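You operate a simulated robot arm through the tools that you are given. There is no shell and no other tool. Be economical: measure what you need, move in short steps, check, and stop when the job is done.

You run a simulated two-armed robot. Do the job below in one go: nothing can be reset, and whatever is moved stays where it is left.

## Task
On the side table, fold the tea towel in half and then in half again.

The check looks at the end state, three seconds after you hand in, the way a careful person would. Anything else that was tipped, shoved, dropped, spilled or broken makes it a failure. Flat cloth is picked up by pressing the open fingertips on it (5 to 10 N) and closing them slowly along it; thin cloth reads only 2 to 8 mm in the jaws.

## Robot
Two 7-joint arms with two-finger parallel grippers on one trunk, on a base that drives. Base frame: it is fixed to the floor where the robot stands at the start and does not move with it; the origin is under the middle of the robot, x ahead of it, y to its left, z up. Units: cm, rad, N and s.
The left shoulder is at the start at [7, 13.4, 105.1], the right one opposite. Places, roughly: side table [50, 10, 80]. Payload 1.57 kg a hand.
Tool frame (each hand has its own): the origin (TCP) lies between the finger pads and is the grasp point; the fingertips stand 3 cm ahead of it; z points along the fingers, y is the line along which they close. The gripper opens to 8 cm. The fingers are 1.7 cm wide and 1.2 cm thick; the gripper's body (4 by 8.2 cm) begins 8 cm behind the TCP.
Orientation is that of the tool frame in the base frame, as a unit quaternion [x, y, z, w]. With the fingers straight down and closing along the base's y, the tool's x points along the base's -x, its y along +y and its z along -z.

## Interface
- The arms move only by the tool nudge_tool. It takes "left_targets", "right_targets" or both (then of equal length, played together; a hand with none holds still); each is a list of rows, each a list of 3 entries, a list of its own where there are three numbers: the shift along the tool's x, y, z in cm, then the turn, a rotation vector about the tool's x, y, z in rad, then the gripper command, from -1 (fully open) to 1 (shut), values between in proportion. In form: [[[x, y, z], [ax, ay, az], fingers], ...]. A call has 1 to 10 rows; each row is the pose to reach, as a shift and turn from the pose commanded when the call began, along the tool's axes at that moment. Rows are played at 5 a second. More than 5 cm and 0.15 rad between two rows, or a gripper value outside its range, and nothing of the call is played. Where a pose cannot be reached the arm comes as near as it can. A force on the tool above 40 N (or 10 N above the force at the start of the call, whichever is more), or a blocked arm, ends the call early, and 0.2 s more pass. The fingers move at their own pace (about 15.3 cm/s each) and stop on an object; they squeeze with about 21 N. The grip force told is the motor's: it shows also when the fingers shut on nothing. Time passes only in rows, and 0.2 s behind the last, so rows that repeat a pose let the fingers close. It gives the time, the measured TCP pose, the force on the tool (base axes), the opening and the grip force at its end, in the units of the frame above (readings bear some noise).
- Cameras (640 x 400 px; columns grow to the right, rows downward): "scene" is now at [13.85, 1.02, 126.66]; the picture's right is [0.18, -0.98, 0.00], its down [-0.75, -0.14, -0.64] and it looks along [0.63, 0.12, -0.77] (base axes); focal length 253 px, centre (320, 200). "left" rides on the left gripper at [7.2, 0.7, -12.2] in its tool frame; the picture's right is [-0.09, 1.00, 0.00], its down [-0.84, -0.08, -0.54] and it looks along [-0.54, -0.05, 0.84] (tool axes); focal length 238 px, centre (320, 200). "right" rides on the right gripper at [7.2, -0.7, -12.2] in its tool frame; the picture's right is [0.09, 1.00, 0.00], its down [-0.84, 0.08, -0.54] and it looks along [-0.54, 0.05, 0.84] (tool axes); focal length 238 px, centre (320, 200). There is no depth. A picture from a camera that has moved, and an enlarged one, comes with that camera's place and axes in the base frame and with its lens. The place of the scene camera against the robot may be out by one fixed shift of up to 1.8 cm in any direction.
- get_image(camera): a new picture of that camera. It takes no simulated time.
- move_column(by): slides the trunk up (or, below 0, down) by that many cm; the arms and the scene camera ride with it, the base frame stays. It gives what a move gives, with no picture.
- steer(legs): drives the robot by 1 to 6 legs, each [ahead, left, turn to the left] in cm, cm and rad, along the robot's own axes; the way and the turn of a leg run together, so that a leg with both is an arc; at most 150 cm and 3.142 rad a leg. The arms and the cameras ride along, it lands a little off, and it stops where it bumps. It gives what a move gives.
- aim_head(pan, tilt): turns the head with the scene camera to pan (to the left, within 1.501 rad either way) and tilt (down, from -0.506 to 1.204), counted from straight ahead of the robot. It gives what a move gives.
- enlarge(camera, box): a new picture of the part [left, top, right, bottom] of that camera's present view, enlarged. It takes no simulated time.
- close_job(): hands the job in; it is judged then, once.

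Go step by step. Nothing tells you exact positions but the pictures and the camera data: compare them with the known pose of the tool, close in by small moves and look again before you grip or let go. The budget is 120 turns and 108 pictures, counting those below and the enlarged ones. Unless the task says otherwise, let go and move clear before handing in, and close with one line.

The tools are called as a command line: name --argument value ..., lists and objects as JSON in quotes. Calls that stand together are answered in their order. nudge_tool: Moves the arms, as the interface text tells. Its arguments: {"type":"object","properties":{"left_targets":{"type":"array"},"right_targets":{"type":"array"}},"required":[]} The other tools are called the same way: move_column (by) slides the trunk up or down; steer (legs) drives the base; aim_head (pan, tilt) turns the head that bears the scene camera; get_image (camera) takes a picture; enlarge (camera, box) takes an enlarged picture of a part of a camera's view; close_job () hands the job in.

At the start:

```text
time: 0.0
left_tool_pos: [42.99, 18.47, 97.98]
left_tcp_rot: [0.0, 1.0, 0.0, 0.0]
left_ft_force: [0.6, 0.5, 0.1]
left_gripper_width: 7.99
left_grip_force: 0.1
right_tool_pos: [43.0, -13.27, 100.37]
right_tcp_rot: [0.0, 1.0, 0.0, 0.0]
right_ft_force: [-1.1, 0.4, -1.0]
right_gripper_width: 8.01
right_grip_force: 0.0
trunk travel left (down, up): [-62.5, 31.5]
robot x, y, heading: [-0.03, 0.04, 0.001]
head pan, tilt: [0.185, 0.871]
```

scene: 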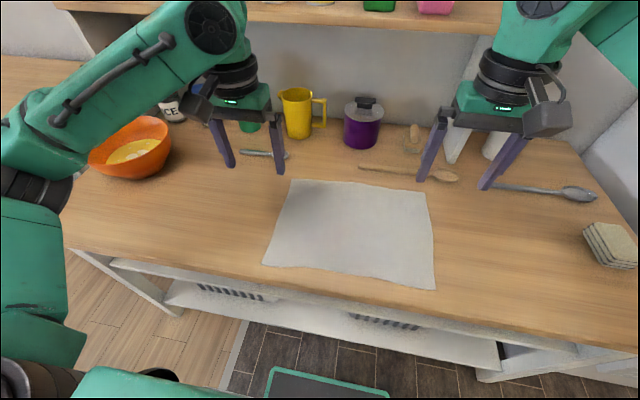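
right: 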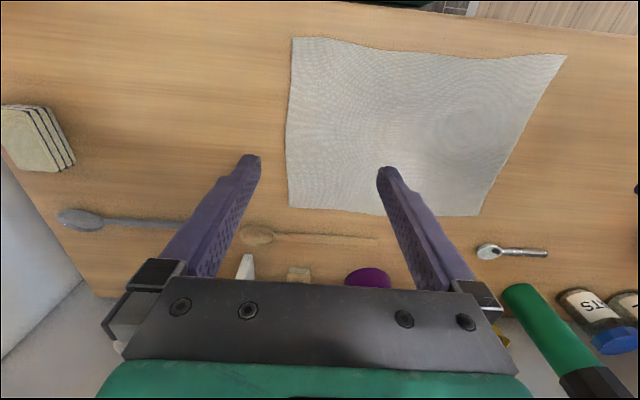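
left: 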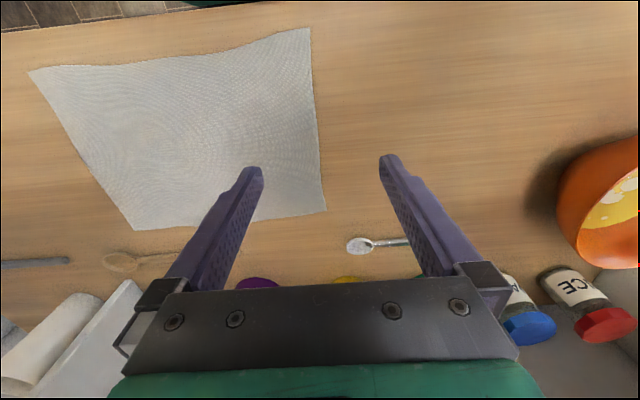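

The towel lies flat. Matching both wrist views puts the surface at about z=76 and the corners at about NL(34,18), NR(35,-18), FR(61,-18), FL(60,18). I'll bring both hands above the far corners first, so I can fold far over near.

nudge_tool --left_targets '[[[-4, -1, 2], [0, 0, 0], 0.1], [[-8, -2, 5], [0, 0, 0], 0.1], [[-12, -3, 8], [0, 0, 0], 0.1], [[-15, -3, 11], [0, 0, 0], 0.1], [[-15, -3, 13], [0, 0, 0], 0.1], [[-15, -3, 13], [0, 0, 0], 0.1]]' --right_targets '[[[-4, -0.5, 3], [0, 0, 0], 0.1], [[-8, -1, 6], [0, 0, 0], 0.1], [[-12, -2, 9], [0, 0, 0], 0.1], [[-16, -2, 13], [0, 0, 0], 0.1], [[-16.3, -2, 15.4], [0, 0, 0], 0.1], [[-16.3, -2, 15.4], [0, 0, 0], 0.1]]'

get_image --camera "left"

get_image --camera "right"

get_image --camera "scene"

```text
refused: row 1 steps farther than a row can; nothing moved
```

```text
104 pictures are left
camera left: at [35.74, 19.26, 110.22], right [0.09, 1.0, 0.0], down [0.84, -0.08, 0.54], along [0.54, -0.05, -0.84], focal length 238 px, centre (320, 200)
```

left: 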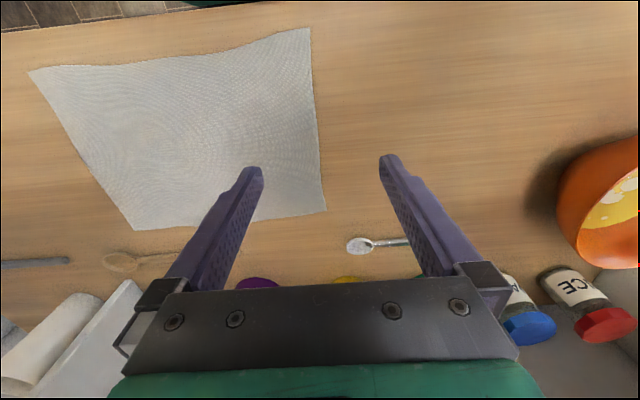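

```text
103 pictures are left
camera right: at [35.75, -14.2, 112.62], right [-0.09, 1.0, 0.0], down [0.84, 0.08, 0.54], along [0.54, 0.05, -0.84], focal length 238 px, centre (320, 200)
```

right: 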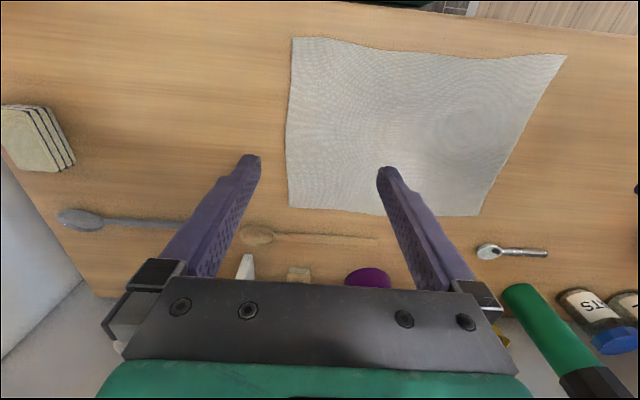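

```text
102 pictures are left
camera scene: at [13.85, 1.02, 126.66], right [0.18, -0.98, 0.0], down [-0.75, -0.14, -0.64], along [0.63, 0.12, -0.77], focal length 253 px, centre (320, 200)
```

scene: 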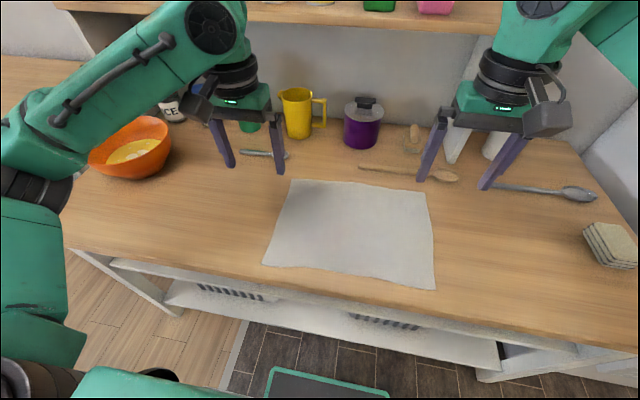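

Nothing moved, because the row steps were too long. I'll replay the same move with shorter steps.

nudge_tool --left_targets '[[[-2, -0.3, 1.5], [0, 0, 0], 0.1], [[-4, -0.6, 3], [0, 0, 0], 0.1], [[-6, -1, 4.5], [0, 0, 0], 0.1], [[-8, -1.5, 6], [0, 0, 0], 0.1], [[-10, -2, 7.5], [0, 0, 0], 0.1], [[-12, -2.5, 9], [0, 0, 0], 0.1], [[-14, -3, 10.5], [0, 0, 0], 0.1], [[-15, -3, 12], [0, 0, 0], 0.1], [[-15, -3, 13], [0, 0, 0], 0.1], [[-15, -3, 13], [0, 0, 0], 0.1]]' --right_targets '[[[-2, -0.3, 2], [0, 0, 0], 0.1], [[-4, -0.6, 4], [0, 0, 0], 0.1], [[-6, -0.9, 6], [0, 0, 0], 0.1], [[-8, -1.2, 8], [0, 0, 0], 0.1], [[-10, -1.5, 10], [0, 0, 0], 0.1], [[-12, -2, 12], [0, 0, 0], 0.1], [[-14, -2, 13.5], [0, 0, 0], 0.1], [[-16, -2, 14.5], [0, 0, 0], 0.1], [[-16.3, -2, 15.4], [0, 0, 0], 0.1], [[-16.3, -2, 15.4], [0, 0, 0], 0.1]]'

get_image --camera "left"

get_image --camera "right"

get_image --camera "scene"

```text
time: 2.2
left_tool_pos: [58.16, 15.53, 85.01]
left_tcp_rot: [0.0, 1.0, 0.0, 0.001]
left_ft_force: [-0.1, 0.2, 0.2]
left_gripper_width: 3.59
left_grip_force: 0.1
right_tool_pos: [59.17, -15.38, 84.94]
right_tcp_rot: [-0.001, 1.0, 0.0, 0.0]
right_ft_force: [0.5, 0.0, 0.2]
right_gripper_width: 3.61
right_grip_force: 0.1
trunk travel left (down, up): [-62.5, 31.5]
robot x, y, heading: [0.0, 0.03, -0.001]
head pan, tilt: [0.185, 0.871]
```

```text
101 pictures are left
camera left: at [50.81, 16.24, 97.17], right [0.09, 1.0, 0.0], down [0.84, -0.08, 0.54], along [0.54, -0.05, -0.84], focal length 238 px, centre (320, 200)
```

left: 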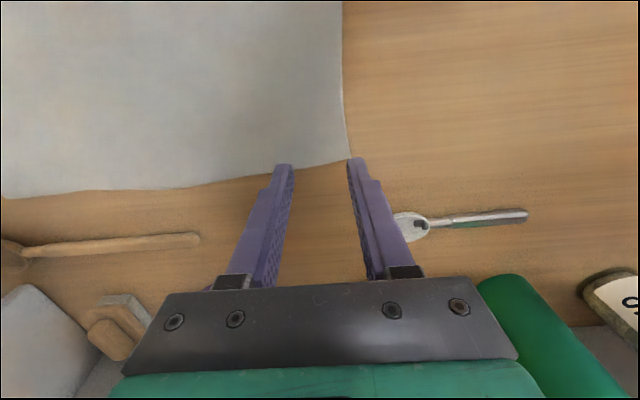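

```text
100 pictures are left
camera right: at [52.0, -16.17, 97.16], right [-0.09, 1.0, 0.0], down [0.84, 0.08, 0.54], along [0.54, 0.05, -0.84], focal length 238 px, centre (320, 200)
```

right: 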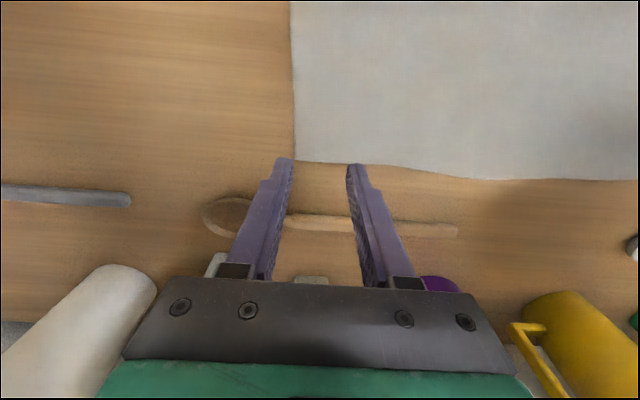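

```text
99 pictures are left
camera scene: at [13.85, 1.02, 126.66], right [0.18, -0.98, 0.0], down [-0.75, -0.14, -0.64], along [0.63, 0.12, -0.77], focal length 253 px, centre (320, 200)
```

scene: 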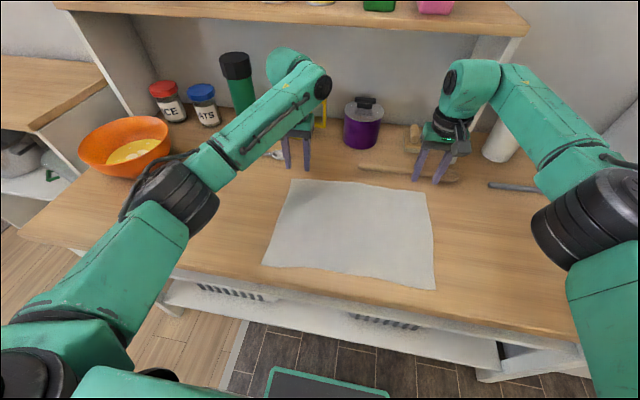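

The hands are over the far corners, at about FL(60.1,18.4) and FR(61.5,-17.6). I'll shift each inward by 1 cm and lower to just above the cloth.

nudge_tool --left_targets '[[[0, -1, 1], [0, 0, 0], 0.1], [[0, -1, 3], [0, 0, 0], 0.1], [[0, -1, 4.5], [0, 0, 0], 0.1], [[0, -1, 5.3], [0, 0, 0], 0.1], [[0, -1, 5.3], [0, 0, 0], 0.1]]' --right_targets '[[[0, 1, 1], [0, 0, 0], 0.1], [[0, 1, 3], [0, 0, 0], 0.1], [[0, 1, 4.5], [0, 0, 0], 0.1], [[0, 1, 5.3], [0, 0, 0], 0.1], [[0, 1, 5.3], [0, 0, 0], 0.1]]'

```text
time: 3.4
left_tool_pos: [58.09, 14.53, 79.38]
left_tcp_rot: [-0.001, 1.0, 0.0, 0.0]
left_ft_force: [0.5, -0.5, -1.1]
left_gripper_width: 3.6
left_grip_force: 0.0
right_tool_pos: [59.19, -14.5, 79.64]
right_tcp_rot: [0.0, 1.0, 0.0, 0.0]
right_ft_force: [-0.5, 0.7, -0.7]
right_gripper_width: 3.59
right_grip_force: 0.1
trunk travel left (down, up): [-62.5, 31.5]
robot x, y, heading: [0.33, -0.27, -0.001]
head pan, tilt: [0.185, 0.871]
```

No contact yet, so I'll lower a little more.

nudge_tool --left_targets '[[[0, 0, 0.2], [0, 0, 0], 0.1], [[0, 0, 0.4], [0, 0, 0], 0.1], [[0, 0, 0.4], [0, 0, 0], 0.1]]' --right_targets '[[[0, 0, 0.2], [0, 0, 0], 0.1], [[0, 0, 0.4], [0, 0, 0], 0.1], [[0, 0, 0.4], [0, 0, 0], 0.1]]'

```text
time: 4.2
left_tool_pos: [57.94, 14.48, 79.12]
left_tcp_rot: [0.0, 1.0, 0.001, 0.0]
left_ft_force: [-0.5, 0.4, 0.6]
left_gripper_width: 3.59
left_grip_force: 0.0
right_tool_pos: [59.27, -14.47, 79.32]
right_tcp_rot: [0.0, 1.0, 0.0, 0.0]
right_ft_force: [-0.1, 0.5, -0.3]
right_gripper_width: 3.59
right_grip_force: 0.1
trunk travel left (down, up): [-62.5, 31.5]
robot x, y, heading: [0.2, -0.28, 0.001]
head pan, tilt: [0.185, 0.871]
```

nudge_tool --left_targets '[[[0, 0, 0.2], [0, 0, 0], 0.1], [[0, 0, 0.4], [0, 0, 0], 0.1], [[0, 0, 0.4], [0, 0, 0], 0.1]]' --right_targets '[[[0, 0, 0.2], [0, 0, 0], 0.1], [[0, 0, 0.4], [0, 0, 0], 0.1], [[0, 0, 0.4], [0, 0, 0], 0.1]]'

get_image --camera "left"

```text
time: 5.0
left_tool_pos: [57.92, 14.45, 79.11]
left_tcp_rot: [0.0, 1.0, -0.001, 0.003]
left_ft_force: [4.5, -0.9, 14.1]
left_gripper_width: 3.6
left_grip_force: 0.0
right_tool_pos: [58.94, -14.41, 79.22]
right_tcp_rot: [0.001, 1.0, 0.002, 0.003]
right_ft_force: [2.7, -0.6, 10.5]
right_gripper_width: 3.6
right_grip_force: 0.0
trunk travel left (down, up): [-62.5, 31.5]
robot x, y, heading: [-0.28, -0.13, -0.0]
head pan, tilt: [0.185, 0.871]
```

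```text
98 pictures are left
camera left: at [50.54, 15.22, 91.37], right [0.09, 1.0, 0.0], down [0.83, -0.08, 0.55], along [0.54, -0.05, -0.84], focal length 238 px, centre (320, 200)
```

left: 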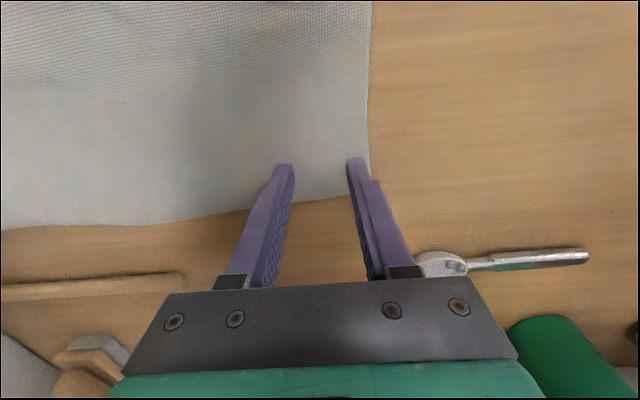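

Both hands are in contact, at 14 and 10 N. I'll ease off slightly and close slowly.

nudge_tool --left_targets '[[[0, 0, -0.1], [0, 0, 0], 0.1], [[0, 0, -0.1], [0, 0, 0], 0.2], [[0, 0, -0.1], [0, 0, 0], 0.3], [[0, 0, -0.1], [0, 0, 0], 0.4], [[0, 0, -0.1], [0, 0, 0], 0.5], [[0, 0, -0.1], [0, 0, 0], 0.6], [[0, 0, -0.1], [0, 0, 0], 0.7], [[0, 0, -0.1], [0, 0, 0], 0.8], [[0, 0, -0.1], [0, 0, 0], 0.9], [[0, 0, -0.1], [0, 0, 0], 1]]' --right_targets '[[[0, 0, -0.04], [0, 0, 0], 0.1], [[0, 0, -0.04], [0, 0, 0], 0.2], [[0, 0, -0.04], [0, 0, 0], 0.3], [[0, 0, -0.04], [0, 0, 0], 0.4], [[0, 0, -0.04], [0, 0, 0], 0.5], [[0, 0, -0.04], [0, 0, 0], 0.6], [[0, 0, -0.04], [0, 0, 0], 0.7], [[0, 0, -0.04], [0, 0, 0], 0.8], [[0, 0, -0.04], [0, 0, 0], 0.9], [[0, 0, -0.04], [0, 0, 0], 1]]'

get_image --camera "left"

get_image --camera "right"

```text
time: 7.2
left_tool_pos: [57.72, 14.55, 79.08]
left_tcp_rot: [0.001, 1.0, 0.0, 0.002]
left_ft_force: [-0.4, 0.0, 10.3]
left_gripper_width: 0.2
left_grip_force: 20.9
right_tool_pos: [58.95, -14.3, 79.18]
right_tcp_rot: [0.001, 1.0, 0.0, 0.002]
right_ft_force: [-0.8, 0.9, 10.2]
right_gripper_width: 0.25
right_grip_force: 21.1
trunk travel left (down, up): [-62.5, 31.5]
robot x, y, heading: [-0.0, -0.17, -0.0]
head pan, tilt: [0.185, 0.871]
```

```text
97 pictures are left
camera left: at [50.46, 15.27, 91.39], right [0.09, 1.0, 0.0], down [0.84, -0.08, 0.54], along [0.54, -0.05, -0.84], focal length 238 px, centre (320, 200)
```

left: 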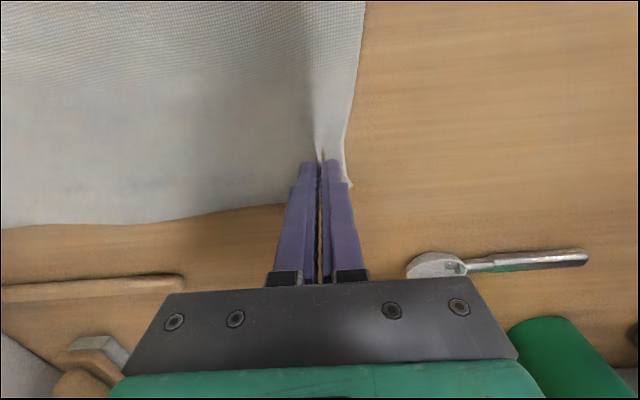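

```text
96 pictures are left
camera right: at [51.72, -15.16, 91.34], right [-0.09, 1.0, 0.0], down [0.83, 0.08, 0.55], along [0.54, 0.05, -0.84], focal length 238 px, centre (320, 200)
```

right: 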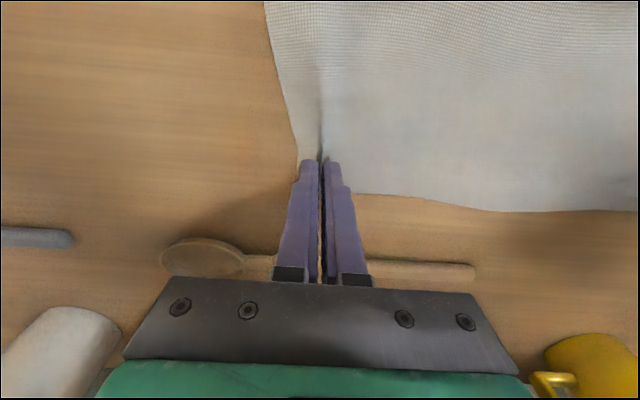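

Both grips hold, but this pinch leaves the margin pointing the wrong way for a clean fold. I'll release and regrip with the fingers closing across the edge (along x), so the edge sits in the fingers and can be laid down with a tilted hand.

nudge_tool --left_targets '[[[0, 0, 0], [0, 0, 0], 0.6], [[0, 0, 0], [0, 0, 0], 0.1], [[0, 0, 0], [0, 0, 0], 0.1], [[0, 0, -2], [0, 0, 0], 0.1], [[0, 0, -4], [0, 0, 0], 0.1], [[0, 0, -6], [0, 0, 0], 0.1], [[0, 0, -6], [0, 0, 0], 0.1]]' --right_targets '[[[0, 0, 0], [0, 0, 0], 0.6], [[0, 0, 0], [0, 0, 0], 0.1], [[0, 0, 0], [0, 0, 0], 0.1], [[0, 0, -2], [0, 0, 0], 0.1], [[0, 0, -4], [0, 0, 0], 0.1], [[0, 0, -6], [0, 0, 0], 0.1], [[0, 0, -6], [0, 0, 0], 0.1]]'

nudge_tool --left_targets '[[[0, 0, 0], [0, 0, -0.14], 0.1], [[0, 0, 0], [0, 0, -0.28], 0.1], [[0, 0, 0], [0, 0, -0.42], 0.1], [[0, 0, 0], [0, 0, -0.56], 0.1], [[0, 0, 0], [0, 0, -0.7], 0.1], [[0, 0, 0], [0, 0, -0.84], 0.1], [[0, 0, 0], [0, 0, -0.84], 0.1]]' --right_targets '[[[0, 0, 0], [0, 0, 0.14], 0.1], [[0, 0, 0], [0, 0, 0.28], 0.1], [[0, 0, 0], [0, 0, 0.42], 0.1], [[0, 0, 0], [0, 0, 0.56], 0.1], [[0, 0, 0], [0, 0, 0.7], 0.1], [[0, 0, 0], [0, 0, 0.84], 0.1], [[0, 0, 0], [0, 0, 0.84], 0.1]]'

get_image --camera "scene"

```text
time: 8.8
left_tool_pos: [58.04, 14.66, 84.87]
left_tcp_rot: [-0.001, 1.0, 0.0, 0.0]
left_ft_force: [-0.5, 0.6, 1.1]
left_gripper_width: 3.6
left_grip_force: 0.0
right_tool_pos: [59.27, -14.35, 84.95]
right_tcp_rot: [0.001, 1.0, 0.0, 0.0]
right_ft_force: [-0.7, -0.3, 0.1]
right_gripper_width: 3.62
right_grip_force: 0.0
trunk travel left (down, up): [-62.5, 31.5]
robot x, y, heading: [0.02, 0.08, -0.0]
head pan, tilt: [0.185, 0.871]
```

```text
time: 10.4
left_tool_pos: [57.95, 14.51, 84.86]
left_tcp_rot: [-0.409, 0.912, 0.0, -0.001]
left_ft_force: [0.0, -0.4, -0.3]
left_gripper_width: 3.6
left_grip_force: 0.1
right_tool_pos: [59.23, -14.25, 84.93]
right_tcp_rot: [0.409, 0.912, 0.0, 0.0]
right_ft_force: [-0.3, 0.2, -0.4]
right_gripper_width: 3.57
right_grip_force: 0.1
trunk travel left (down, up): [-62.5, 31.5]
robot x, y, heading: [0.22, 0.22, 0.005]
head pan, tilt: [0.185, 0.871]
```

```text
95 pictures are left
camera scene: at [13.86, 1.02, 126.66], right [0.18, -0.98, 0.0], down [-0.75, -0.14, -0.64], along [0.63, 0.12, -0.77], focal length 253 px, centre (320, 200)
```

scene: 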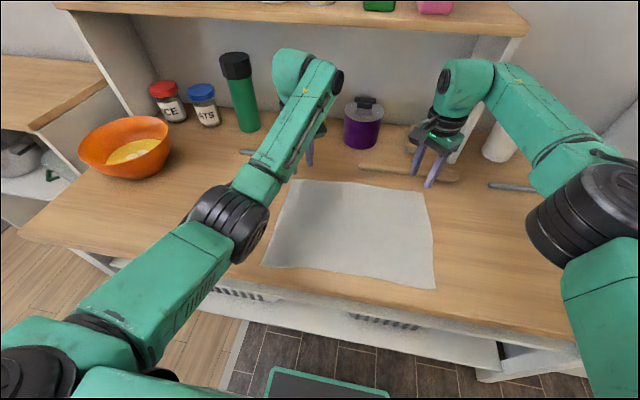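

The cloth relaxed flat and the rotation is working. I'll finish turning to 90° and look.

nudge_tool --left_targets '[[[0, 0, 0], [0, 0, -0.14], 0.3], [[0, 0, 0], [0, 0, -0.28], 0.3], [[0, 0, 0], [0, 0, -0.42], 0.3], [[0, 0, 0], [0, 0, -0.56], 0.3], [[0, 0, 0], [0, 0, -0.7], 0.3], [[0, 0, 0], [0, 0, -0.73], 0.3], [[0, 0, 0], [0, 0, -0.73], 0.3]]' --right_targets '[[[0, 0, 0], [0, 0, 0.14], 0.3], [[0, 0, 0], [0, 0, 0.28], 0.3], [[0, 0, 0], [0, 0, 0.42], 0.3], [[0, 0, 0], [0, 0, 0.56], 0.3], [[0, 0, 0], [0, 0, 0.7], 0.3], [[0, 0, 0], [0, 0, 0.73], 0.3], [[0, 0, 0], [0, 0, 0.73], 0.3]]'

get_image --camera "scene"

get_image --camera "left"

get_image --camera "right"

```text
time: 12.0
left_tool_pos: [57.98, 14.63, 84.95]
left_tcp_rot: [0.708, -0.706, 0.0, 0.0]
left_ft_force: [-0.3, -0.9, -0.1]
left_gripper_width: 2.79
left_grip_force: 0.1
right_tool_pos: [59.24, -14.38, 84.98]
right_tcp_rot: [0.707, 0.707, 0.0, 0.0]
right_ft_force: [-0.5, 0.5, -1.0]
right_gripper_width: 2.8
right_grip_force: 0.1
trunk travel left (down, up): [-62.5, 31.5]
robot x, y, heading: [0.02, -0.08, -0.004]
head pan, tilt: [0.185, 0.871]
```

```text
94 pictures are left
camera scene: at [13.86, 1.01, 126.66], right [0.18, -0.98, 0.0], down [-0.75, -0.14, -0.64], along [0.63, 0.12, -0.77], focal length 253 px, centre (320, 200)
```

scene: 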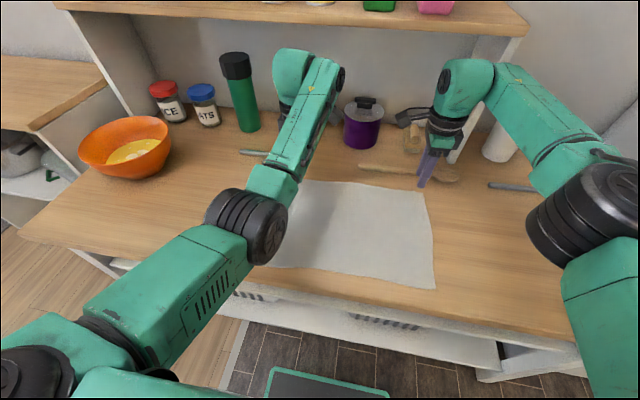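

```text
93 pictures are left
camera left: at [57.3, 7.44, 97.22], right [-1.0, 0.09, 0.0], down [0.08, 0.84, 0.54], along [0.05, 0.54, -0.84], focal length 238 px, centre (320, 200)
```

left: 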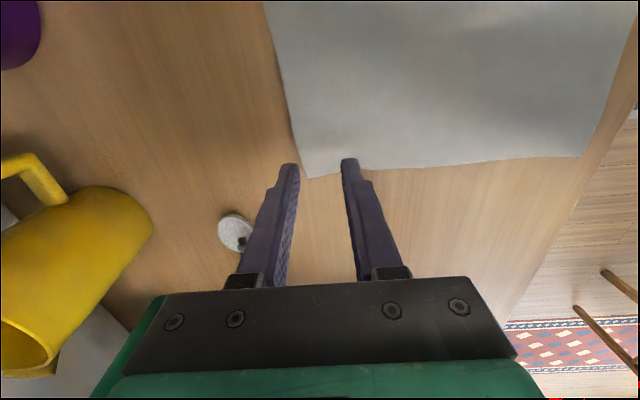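

```text
92 pictures are left
camera right: at [58.63, -7.35, 97.17], right [1.0, 0.09, 0.0], down [0.08, -0.84, 0.54], along [0.05, -0.54, -0.84], focal length 238 px, centre (320, 200)
```

right: 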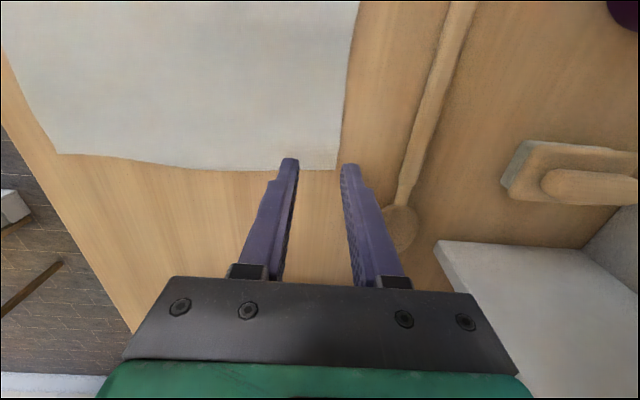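

The edges are at x≈59.7 (left) and 61.2 (right), so the outer fingers would just overlap them. I'll shift out to y≈16.6 and -15.6, lower to light pressing, then close slowly.

nudge_tool --left_targets '[[[-1, 0, 1], [0, 0, 0], 0.3], [[-2, 0, 3], [0, 0, 0], 0.3], [[-2, 0, 5], [0, 0, 0], 0.3], [[-2, 0, 5.7], [0, 0, 0], 0.3], [[-2, 0, 5.95], [0, 0, 0], 0.3], [[-2, 0, 5.95], [0, 0, 0], 0.3]]' --right_targets '[[[-1, 0, 1], [0, 0, 0], 0.3], [[-1.2, 0, 3], [0, 0, 0], 0.3], [[-1.2, 0, 5], [0, 0, 0], 0.3], [[-1.2, 0, 5.7], [0, 0, 0], 0.3], [[-1.2, 0, 5.95], [0, 0, 0], 0.3], [[-1.2, 0, 5.95], [0, 0, 0], 0.3]]'

enlarge --camera "left" --box '[200, 100, 440, 250]'

enlarge --camera "right" --box '[200, 100, 440, 250]'

```text
time: 13.4
left_tool_pos: [57.78, 16.61, 79.35]
left_tcp_rot: [0.707, -0.707, 0.001, -0.001]
left_ft_force: [2.3, 0.8, 7.6]
left_gripper_width: 2.77
left_grip_force: 0.1
right_tool_pos: [59.11, -15.68, 79.21]
right_tcp_rot: [0.707, 0.707, 0.001, 0.001]
right_ft_force: [1.3, -0.6, 6.2]
right_gripper_width: 2.76
right_grip_force: 0.1
trunk travel left (down, up): [-62.5, 31.5]
robot x, y, heading: [-0.26, 0.09, -0.01]
head pan, tilt: [0.185, 0.871]
```

```text
2.67 times, centred on (320, 175) of left
camera zoom: at [57.14, 9.37, 91.42], right [-1.0, 0.09, 0.0], down [0.08, 0.84, 0.54], along [0.05, 0.54, -0.84], focal length 636 px, centre (320, 267)
```

zoom: 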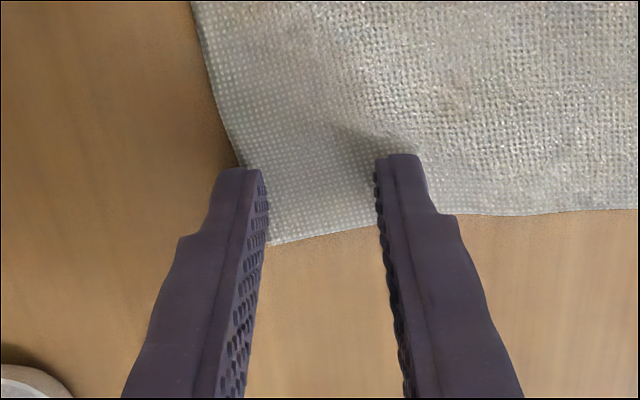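

```text
2.67 times, centred on (320, 175) of right
camera zoom: at [58.46, -8.6, 91.38], right [1.0, 0.09, 0.0], down [0.08, -0.84, 0.54], along [0.05, -0.54, -0.84], focal length 636 px, centre (320, 267)
```

zoom: 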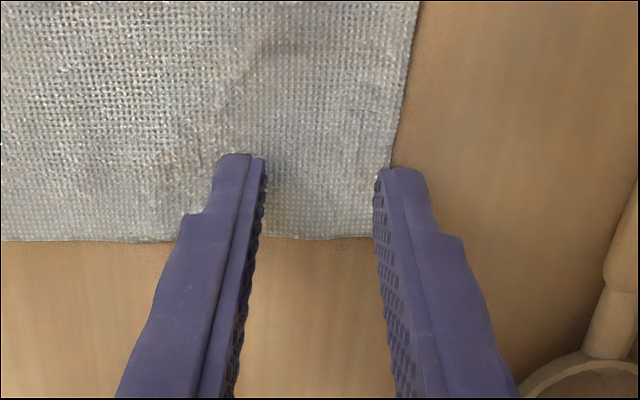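

Pressing at 6–8 N with the outer fingers right at the edge. I'll close slowly.

nudge_tool --left_targets '[[[0, 0, 0], [0, 0, 0], 0.38], [[0, 0, 0], [0, 0, 0], 0.46], [[0, 0, 0], [0, 0, 0], 0.54], [[0, 0, 0], [0, 0, 0], 0.62], [[0, 0, 0], [0, 0, 0], 0.7], [[0, 0, 0], [0, 0, 0], 0.78], [[0, 0, 0], [0, 0, 0], 0.86], [[0, 0, 0], [0, 0, 0], 0.94], [[0, 0, 0], [0, 0, 0], 1], [[0, 0, 0], [0, 0, 0], 1]]' --right_targets '[[[0, 0, 0], [0, 0, 0], 0.38], [[0, 0, 0], [0, 0, 0], 0.46], [[0, 0, 0], [0, 0, 0], 0.54], [[0, 0, 0], [0, 0, 0], 0.62], [[0, 0, 0], [0, 0, 0], 0.7], [[0, 0, 0], [0, 0, 0], 0.78], [[0, 0, 0], [0, 0, 0], 0.86], [[0, 0, 0], [0, 0, 0], 0.94], [[0, 0, 0], [0, 0, 0], 1], [[0, 0, 0], [0, 0, 0], 1]]'

enlarge --camera "left" --box '[200, 100, 440, 250]'

enlarge --camera "right" --box '[200, 100, 440, 250]'

```text
time: 15.6
left_tool_pos: [57.82, 16.55, 79.1]
left_tcp_rot: [0.707, -0.707, 0.002, -0.001]
left_ft_force: [0.1, -0.1, 13.2]
left_gripper_width: 0.22
left_grip_force: 21.2
right_tool_pos: [59.07, -15.59, 79.21]
right_tcp_rot: [0.707, 0.707, 0.001, 0.001]
right_ft_force: [0.6, -0.1, 2.5]
right_gripper_width: 0.23
right_grip_force: 21.2
trunk travel left (down, up): [-62.5, 31.5]
robot x, y, heading: [-0.09, 0.18, 0.004]
head pan, tilt: [0.185, 0.871]
```

```text
2.67 times, centred on (320, 175) of left
camera zoom: at [57.05, 9.35, 91.41], right [-1.0, 0.09, 0.0], down [0.08, 0.84, 0.54], along [0.05, 0.54, -0.84], focal length 636 px, centre (320, 267)
```

zoom: 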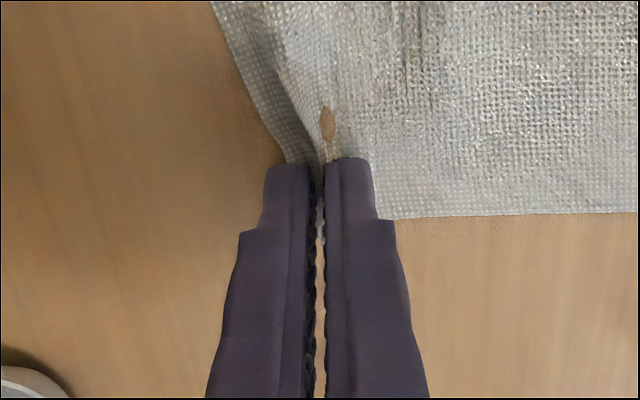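

```text
2.67 times, centred on (320, 175) of right
camera zoom: at [58.37, -8.61, 91.39], right [1.0, 0.09, 0.0], down [0.08, -0.84, 0.54], along [0.05, -0.54, -0.84], focal length 636 px, centre (320, 267)
```

zoom: 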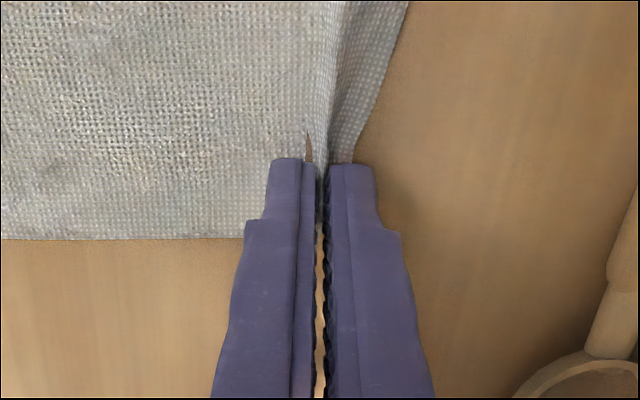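

Both corners are held at about 2 mm. I'll run the first half of the folding arc, up and back.

nudge_tool --left_targets '[[[0, 0.14, -1.6], [0, 0, 0], 1], [[0, 0.54, -3.1], [0, 0, 0], 1], [[0, 1.2, -4.5], [0, 0, 0], 1], [[0, 2.1, -5.9], [0, 0, 0], 1], [[0, 3.2, -7.1], [0, 0, 0], 1], [[0, 4.5, -8.1], [0, 0, 0], 1], [[0, 6.0, -8.9], [0, 0, 0], 1], [[0, 7.6, -9.5], [0, 0, 0], 1], [[0, 9.3, -9.9], [0, 0, 0], 1], [[0, 11, -10], [0, 0, 0], 1]]' --right_targets '[[[0, -0.14, -1.6], [0, 0, 0], 1], [[0, -0.54, -3.1], [0, 0, 0], 1], [[0, -1.2, -4.5], [0, 0, 0], 1], [[0, -2.1, -5.9], [0, 0, 0], 1], [[0, -3.2, -7.1], [0, 0, 0], 1], [[0, -4.5, -8.1], [0, 0, 0], 1], [[0, -6.0, -8.9], [0, 0, 0], 1], [[0, -7.6, -9.5], [0, 0, 0], 1], [[0, -9.3, -9.9], [0, 0, 0], 1], [[0, -11, -10], [0, 0, 0], 1]]'

get_image --camera "scene"

get_image --camera "left"

```text
time: 17.8
left_tool_pos: [55.08, 18.34, 86.5]
left_tcp_rot: [-0.706, 0.709, -0.001, -0.003]
left_ft_force: [-5.7, -25.3, 1.5]
left_gripper_width: 0.23
left_grip_force: 20.7
left hand out of reach, approached as far as the arm can: row 5, 6, 7, 8, 9, 10
right_tool_pos: [48.14, -15.59, 88.97]
right_tcp_rot: [0.706, 0.708, 0.002, 0.0]
right_ft_force: [5.3, 26.5, -2.1]
right_gripper_width: 0.23
right_grip_force: 20.8
trunk travel left (down, up): [-62.5, 31.5]
robot x, y, heading: [-0.03, -0.08, -0.002]
head pan, tilt: [0.185, 0.871]
```

```text
87 pictures are left
camera scene: at [13.8, 1.0, 126.66], right [0.18, -0.98, 0.0], down [-0.75, -0.14, -0.64], along [0.63, 0.12, -0.76], focal length 253 px, centre (320, 200)
```

scene: 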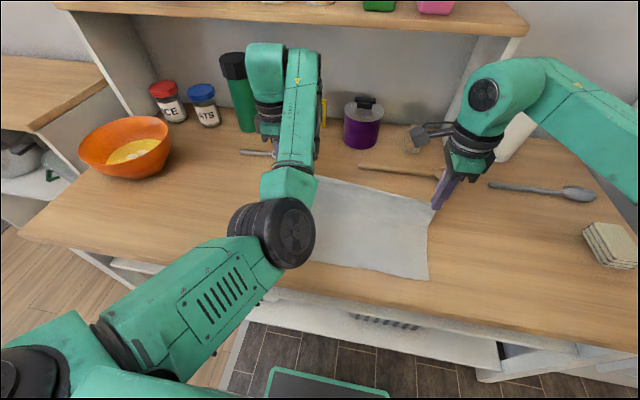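

```text
86 pictures are left
camera left: at [54.47, 11.25, 98.9], right [-1.0, 0.1, 0.0], down [0.08, 0.84, 0.54], along [0.05, 0.53, -0.84], focal length 238 px, centre (320, 200)
```

left: 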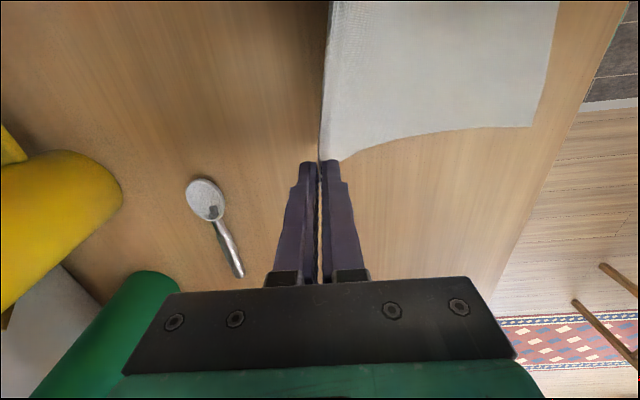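

The left arm ran out of reach partway and lags at x≈55, stretching the cloth. I'll bring the right hand back level with it to relieve tension, then see where the left command stands.

nudge_tool --right_targets '[[[1, 0.5, 0], [0, 0, 0], 1], [[2, 2, 0], [0, 0, 0], 1], [[2, 3.5, 0.5], [0, 0, 0], 1], [[2, 5, 1], [0, 0, 0], 1], [[2, 6.5, 2], [0, 0, 0], 1], [[2, 8, 3], [0, 0, 0], 1], [[2, 8, 3], [0, 0, 0], 1]]'

nudge_tool --left_targets '[[[0, 0, 0.3], [0, 0, 0], 1], [[0, 0, 0.3], [0, 0, 0], 1]]'

```text
time: 19.4
left_tool_pos: [55.23, 18.7, 86.63]
left_tcp_rot: [0.707, -0.707, 0.0, 0.0]
left_ft_force: [-0.3, 0.1, 0.4]
left_gripper_width: 0.23
left_grip_force: 21.2
right_tool_pos: [56.26, -13.55, 86.05]
right_tcp_rot: [0.707, 0.707, 0.0, 0.0]
right_ft_force: [0.2, -0.4, 0.2]
right_gripper_width: 0.24
right_grip_force: 21.1
trunk travel left (down, up): [-62.5, 31.5]
robot x, y, heading: [0.04, -0.17, 0.002]
head pan, tilt: [0.185, 0.871]
```

```text
time: 20.0
left_tool_pos: [55.24, 18.62, 86.22]
left_tcp_rot: [-0.707, 0.707, 0.0, 0.0]
left_ft_force: [-0.2, 0.5, 0.4]
left_gripper_width: 0.23
left_grip_force: 21.3
right_tool_pos: [56.29, -13.51, 86.05]
right_tcp_rot: [0.706, 0.708, 0.0, 0.0]
right_ft_force: [-0.4, -0.6, -0.1]
right_gripper_width: 0.23
right_grip_force: 21.4
trunk travel left (down, up): [-62.5, 31.5]
robot x, y, heading: [-0.18, 0.24, 0.002]
head pan, tilt: [0.185, 0.871]
```

The command follows the achieved pose, so I can lay both corners back flat and release.

nudge_tool --left_targets '[[[0.5, -0.7, 1], [0, 0, 0], 1], [[1, -1.5, 2.5], [0, 0, 0], 1], [[1.5, -2.2, 4], [0, 0, 0], 1], [[1.6, -2.7, 5.5], [0, 0, 0], 1], [[1.6, -2.7, 6.7], [0, 0, 0], 1], [[1.6, -2.7, 6.7], [0, 0, 0], 0.7], [[1.6, -2.7, 6.7], [0, 0, 0], 0.2], [[1.6, -2.7, 5], [0, 0, 0], 0.2], [[1.6, -2.7, 3], [0, 0, 0], 0.2], [[1.6, -2.7, 1], [0, 0, 0], 0.2]]' --right_targets '[[[-0.5, 0.7, 1], [0, 0, 0], 1], [[-1, 1.5, 2.5], [0, 0, 0], 1], [[-1.5, 2.2, 4], [0, 0, 0], 1], [[-2, 2.9, 5.5], [0, 0, 0], 1], [[-2, 2.9, 6.5], [0, 0, 0], 1], [[-2, 2.9, 6.5], [0, 0, 0], 0.7], [[-2, 2.9, 6.5], [0, 0, 0], 0.2], [[-2, 2.9, 5], [0, 0, 0], 0.2], [[-2, 2.9, 3], [0, 0, 0], 0.2], [[-2, 2.9, 1], [0, 0, 0], 0.2]]'

get_image --camera "scene"

get_image --camera "left"

get_image --camera "right"

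```text
time: 22.2
left_tool_pos: [57.63, 17.09, 85.14]
left_tcp_rot: [-0.707, 0.707, 0.0, 0.0]
left_ft_force: [-0.6, 0.5, -0.1]
left_gripper_width: 3.19
left_grip_force: 0.0
right_tool_pos: [59.15, -15.78, 84.89]
right_tcp_rot: [0.707, 0.707, 0.0, 0.0]
right_ft_force: [-0.7, -0.6, -0.7]
right_gripper_width: 3.19
right_grip_force: 0.1
trunk travel left (down, up): [-62.5, 31.5]
robot x, y, heading: [0.15, -0.08, 0.001]
head pan, tilt: [0.185, 0.871]
```

```text
85 pictures are left
camera scene: at [13.79, 1.02, 126.66], right [0.18, -0.98, 0.0], down [-0.75, -0.14, -0.64], along [0.63, 0.12, -0.76], focal length 253 px, centre (320, 200)
```

scene: 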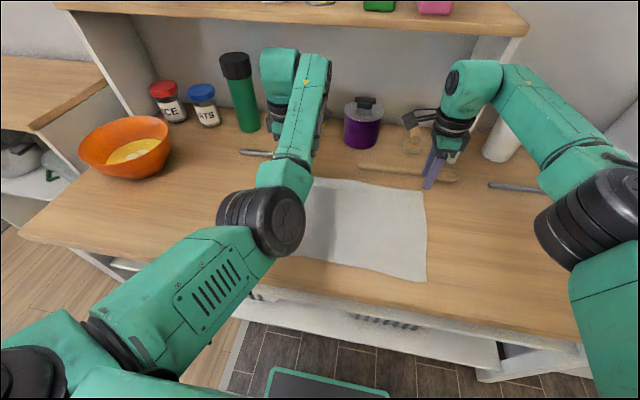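

```text
84 pictures are left
camera left: at [56.95, 9.86, 97.47], right [-1.0, 0.09, 0.0], down [0.08, 0.84, 0.54], along [0.05, 0.54, -0.84], focal length 238 px, centre (320, 200)
```

left: 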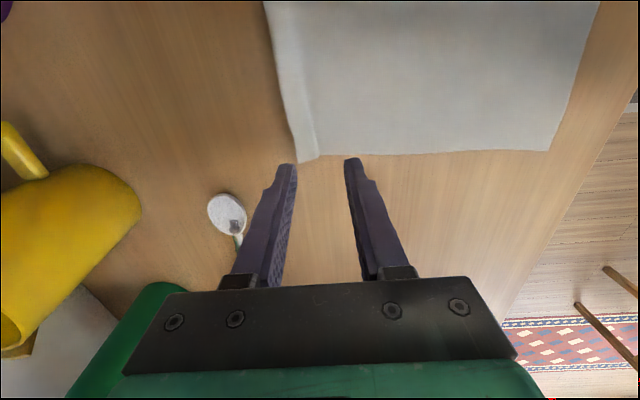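

```text
83 pictures are left
camera right: at [58.49, -8.64, 97.12], right [1.0, 0.09, 0.0], down [0.08, -0.84, 0.54], along [0.05, -0.54, -0.84], focal length 238 px, centre (320, 200)
```

right: 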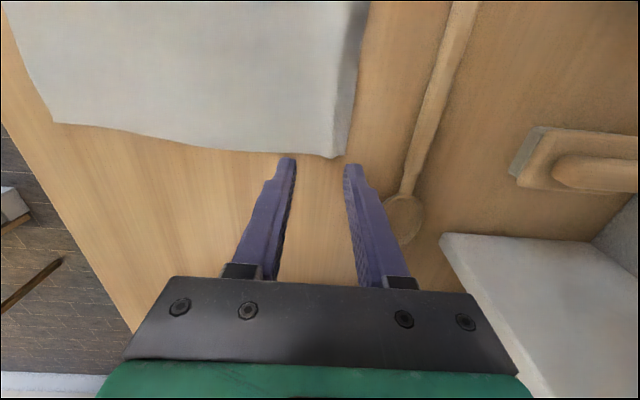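

The cloth is almost flat again. I'll raise the left hand and turn it the other way (camera outward), stopping midway to reset the elbow.

nudge_tool --left_targets '[[[0, 0.5, -2], [0, 0, 0.14], 0.2], [[0, 1.5, -4], [0, 0, 0.28], 0.2], [[0, 3, -5], [0, 0, 0.42], 0.2], [[0, 4, -5], [0, 0, 0.56], 0.2], [[0, 6, -5], [0, 0, 0.7], 0.2], [[0, 8, -5], [0, 0, 0.84], 0.2], [[0, 8, -5], [0, 0, 0.98], 0.2], [[0, 8, -5], [0, 0, 1.12], 0.2], [[0, 8, -5], [0, 0, 1.26], 0.2], [[0, 8, -5], [0, 0, 1.4], 0.2]]' --right_targets '[[[0, 0, -2], [0, 0, 0], 0.2], [[0, 0, -4], [0, 0, 0], 0.2], [[0, 0, -5], [0, 0, 0], 0.2], [[0, 0, -5], [0, 0, 0], 0.2], [[0, 0, -5], [0, 0, 0], 0.2], [[0, 0, -5], [0, 0, 0], 0.2], [[0, 0, -5], [0, 0, 0], 0.2], [[0, 0, -5], [0, 0, 0], 0.2], [[0, 0, -5], [0, 0, 0], 0.2], [[0, 0, -5], [0, 0, 0], 0.2]]'

nudge_tool --left_targets '[[[0, 0, 0], [0, 0, 0.14], 0.2], [[0, 0, 0], [0, 0, 0.28], 0.2], [[0, 0, 0], [0, 0, 0.42], 0.2], [[0, 0, 0], [0, 0, 0.56], 0.2], [[0, 0, 0], [0, 0, 0.7], 0.2], [[0, 0, 0], [0, 0, 0.84], 0.2], [[0, 0, 0], [0, 0, 0.98], 0.2], [[0, 0, 0], [0, 0, 1.12], 0.2], [[0, 0, 0], [0, 0, 1.26], 0.2], [[0, 0, 0], [0, 0, 1.4], 0.2]]'

get_image --camera "scene"

```text
time: 24.4
left_tool_pos: [55.84, 18.82, 89.12]
left_tcp_rot: [-0.083, 0.997, -0.001, -0.001]
left_ft_force: [-0.8, 0.5, 0.4]
left_gripper_width: 3.19
left_grip_force: 0.1
left hand out of reach, approached as far as the arm can: row 3, 4, 5, 6, 7, 8, 9, 10
right_tool_pos: [59.2, -15.69, 90.09]
right_tcp_rot: [0.707, 0.707, 0.0, -0.001]
right_ft_force: [-0.6, 1.4, 0.0]
right_gripper_width: 3.19
right_grip_force: 0.1
trunk travel left (down, up): [-62.5, 31.5]
robot x, y, heading: [0.05, -0.25, -0.0]
head pan, tilt: [0.185, 0.871]
```

```text
time: 26.6
left_tool_pos: [55.92, 18.94, 89.01]
left_tcp_rot: [0.577, 0.817, 0.0, 0.0]
left_ft_force: [0.6, -0.2, -0.5]
left_gripper_width: 3.21
left_grip_force: 0.0
right_tool_pos: [59.09, -15.71, 90.17]
right_tcp_rot: [0.707, 0.707, 0.0, 0.0]
right_ft_force: [0.6, -0.1, 0.3]
right_gripper_width: 3.18
right_grip_force: 0.0
trunk travel left (down, up): [-62.5, 31.5]
robot x, y, heading: [-0.03, -0.3, -0.0]
head pan, tilt: [0.185, 0.871]
```

```text
82 pictures are left
camera scene: at [13.86, 1.01, 126.66], right [0.18, -0.98, 0.0], down [-0.75, -0.14, -0.64], along [0.63, 0.12, -0.77], focal length 253 px, centre (320, 200)
```

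scene: 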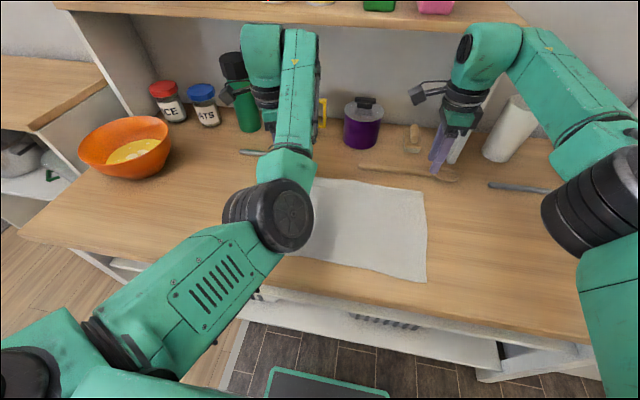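

The left elbow is still tucked inward, which limits reach. I'll move the left hand back, outward and up to see whether the elbow frees.

nudge_tool --left_targets '[[[1, -1, -1], [0, 0, 0], 0.2], [[2, -2, -2], [0, 0, 0], 0.2], [[3, -3, -3], [0, 0, 0], 0.2], [[4, -4, -4], [0, 0, 0], 0.2], [[5, -5, -5], [0, 0, 0], 0.2], [[6, -6, -6], [0, 0, 0], 0.2], [[7, -7, -6], [0, 0, 0], 0.2], [[8, -8, -6], [0, 0, 0], 0.2], [[8, -8, -6], [0, 0, 0], 0.2]]'

get_image --camera "scene"

```text
time: 28.6
left_tool_pos: [51.9, 27.85, 95.19]
left_tcp_rot: [0.577, 0.817, -0.001, -0.001]
left_ft_force: [-0.2, 0.5, 0.1]
left_gripper_width: 3.19
left_grip_force: 0.0
left hand out of reach, approached as far as the arm can: row 1, 2, 3, 4, 5, 6, 7, 8, 9
right_tool_pos: [59.2, -15.65, 90.13]
right_tcp_rot: [0.707, 0.707, 0.001, 0.0]
right_ft_force: [0.1, -0.7, 1.0]
right_gripper_width: 3.2
right_grip_force: 0.1
trunk travel left (down, up): [-62.5, 31.5]
robot x, y, heading: [0.25, -0.36, 0.003]
head pan, tilt: [0.185, 0.871]
```

```text
81 pictures are left
camera scene: at [13.88, 0.99, 126.65], right [0.18, -0.98, 0.0], down [-0.75, -0.14, -0.64], along [0.63, 0.12, -0.77], focal length 253 px, centre (320, 200)
```

scene: 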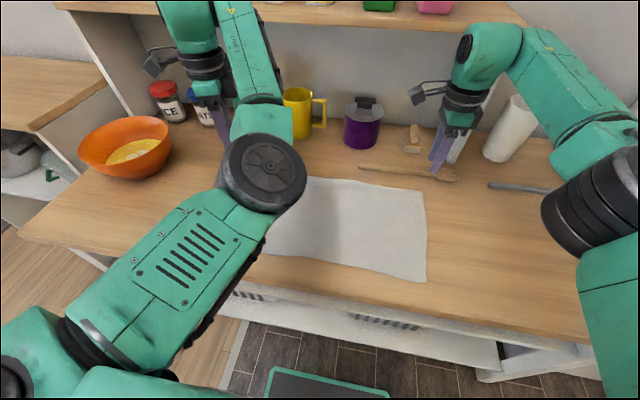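

The left elbow is pinned inward at a joint limit. I'll turn the hand further the same way to push the elbow back out, and watch.

nudge_tool --left_targets '[[[0, 0, 0], [0, 0, 0.14], 0.2], [[0, 0, 0], [0, 0, 0.28], 0.2], [[0, 0, 0], [0, 0, 0.42], 0.2], [[0, 0, 0], [0, 0, 0.56], 0.2], [[0, 0, 0], [0, 0, 0.7], 0.2], [[0, 0, 0], [0, 0, 0.84], 0.2], [[0, 0, 0], [0, 0, 0.98], 0.2], [[0, 0, 0], [0, 0, 1.12], 0.2]]'

get_image --camera "scene"

```text
time: 30.4
left_tool_pos: [52.01, 28.05, 95.38]
left_tcp_rot: [0.923, 0.385, 0.0, 0.0]
left_ft_force: [-0.4, -0.2, 0.5]
left_gripper_width: 3.19
left_grip_force: 0.0
right_tool_pos: [59.22, -15.62, 90.01]
right_tcp_rot: [0.707, 0.707, 0.0, 0.0]
right_ft_force: [0.6, -0.3, -0.6]
right_gripper_width: 3.2
right_grip_force: 0.0
trunk travel left (down, up): [-62.5, 31.5]
robot x, y, heading: [0.04, -0.29, -0.001]
head pan, tilt: [0.185, 0.871]
```

```text
80 pictures are left
camera scene: at [13.86, 1.02, 126.66], right [0.18, -0.98, 0.0], down [-0.75, -0.14, -0.64], along [0.63, 0.12, -0.77], focal length 253 px, centre (320, 200)
```

scene: 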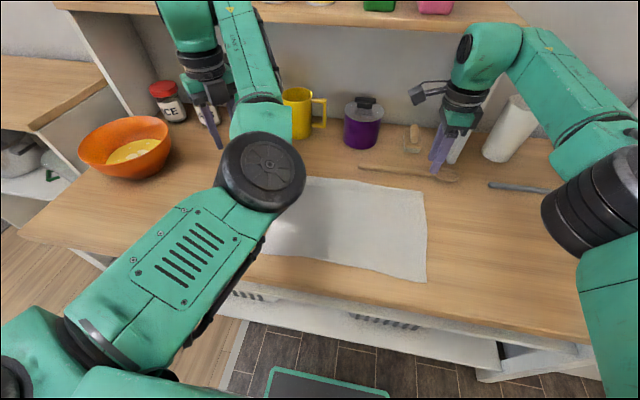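

nudge_tool --left_targets '[[[0, 0, 0], [0, 0, 0.14], 0.2], [[0, 0, 0], [0, 0, 0.28], 0.2], [[0, 0, 0], [0, 0, 0.42], 0.2], [[0, 0, 0], [0, 0, 0.56], 0.2], [[0, 0, 0], [0, 0, 0.7], 0.2], [[0, 0, 0], [0, 0, 0.84], 0.2], [[0, 0, 0], [0, 0, 0.98], 0.2], [[0, 0, 0], [0, 0, 1.12], 0.2], [[0, 0, 0], [0, 0, 1.26], 0.2], [[0, 0, 0], [0, 0, 1.4], 0.2]]'

nudge_tool --left_targets '[[[0, 0, 0], [0, 0, 0.14], 0.2], [[0, 0, 0], [0, 0, 0.28], 0.2], [[0, 0, 0], [0, 0, 0.42], 0.2], [[0, 0, 0], [0, 0, 0.56], 0.2], [[0, 0, 0], [0, 0, 0.7], 0.2], [[0, 0, 0], [0, 0, 0.84], 0.2], [[0, 0, 0], [0, 0, 0.98], 0.2], [[0, 0, 0], [0, 0, 1.12], 0.2], [[0, 0, 0], [0, 0, 1.26], 0.2], [[0, 0, 0], [0, 0, 1.4], 0.2]]'

get_image --camera "scene"

```text
time: 32.6
left_tool_pos: [58.77, 28.05, 94.4]
left_tcp_rot: [0.998, 0.06, -0.017, 0.004]
left_ft_force: [-0.1, -0.9, 0.0]
left_gripper_width: 3.2
left_grip_force: 0.0
left hand out of reach, approached as far as the arm can: row 2, 3, 4, 5, 6, 7, 8, 9, 10
right_tool_pos: [59.24, -15.66, 90.0]
right_tcp_rot: [0.707, 0.707, 0.0, -0.001]
right_ft_force: [-1.3, 0.4, 0.6]
right_gripper_width: 3.19
right_grip_force: 0.0
trunk travel left (down, up): [-62.5, 31.5]
robot x, y, heading: [-0.29, -0.03, 0.003]
head pan, tilt: [0.185, 0.871]
```

```text
time: 34.8
left_tool_pos: [36.7, 15.27, 96.71]
left_tcp_rot: [0.814, -0.581, -0.009, 0.008]
left_ft_force: [-1.2, -0.7, 0.4]
left_gripper_width: 3.2
left_grip_force: 0.0
left hand out of reach, approached as far as the arm can: row 1, 3, 4, 5, 6, 7, 8, 9, 10
right_tool_pos: [59.18, -15.38, 90.15]
right_tcp_rot: [0.707, 0.707, 0.001, 0.001]
right_ft_force: [-0.4, 0.3, -0.4]
right_gripper_width: 3.2
right_grip_force: 0.0
trunk travel left (down, up): [-62.5, 31.5]
robot x, y, heading: [-0.2, 0.39, -0.001]
head pan, tilt: [0.185, 0.871]
```

```text
79 pictures are left
camera scene: at [13.72, 1.07, 126.67], right [0.18, -0.98, 0.0], down [-0.75, -0.14, -0.65], along [0.63, 0.12, -0.76], focal length 253 px, centre (320, 200)
```

scene: 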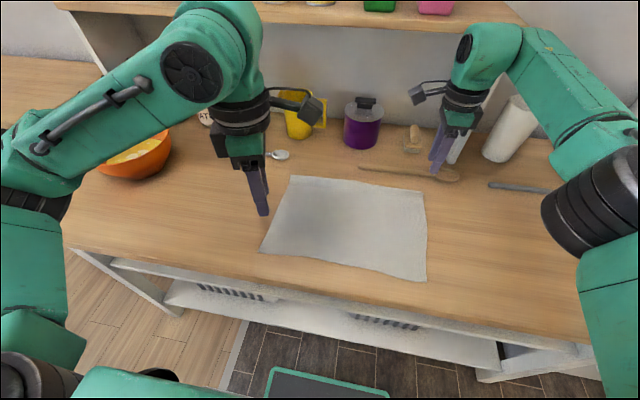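

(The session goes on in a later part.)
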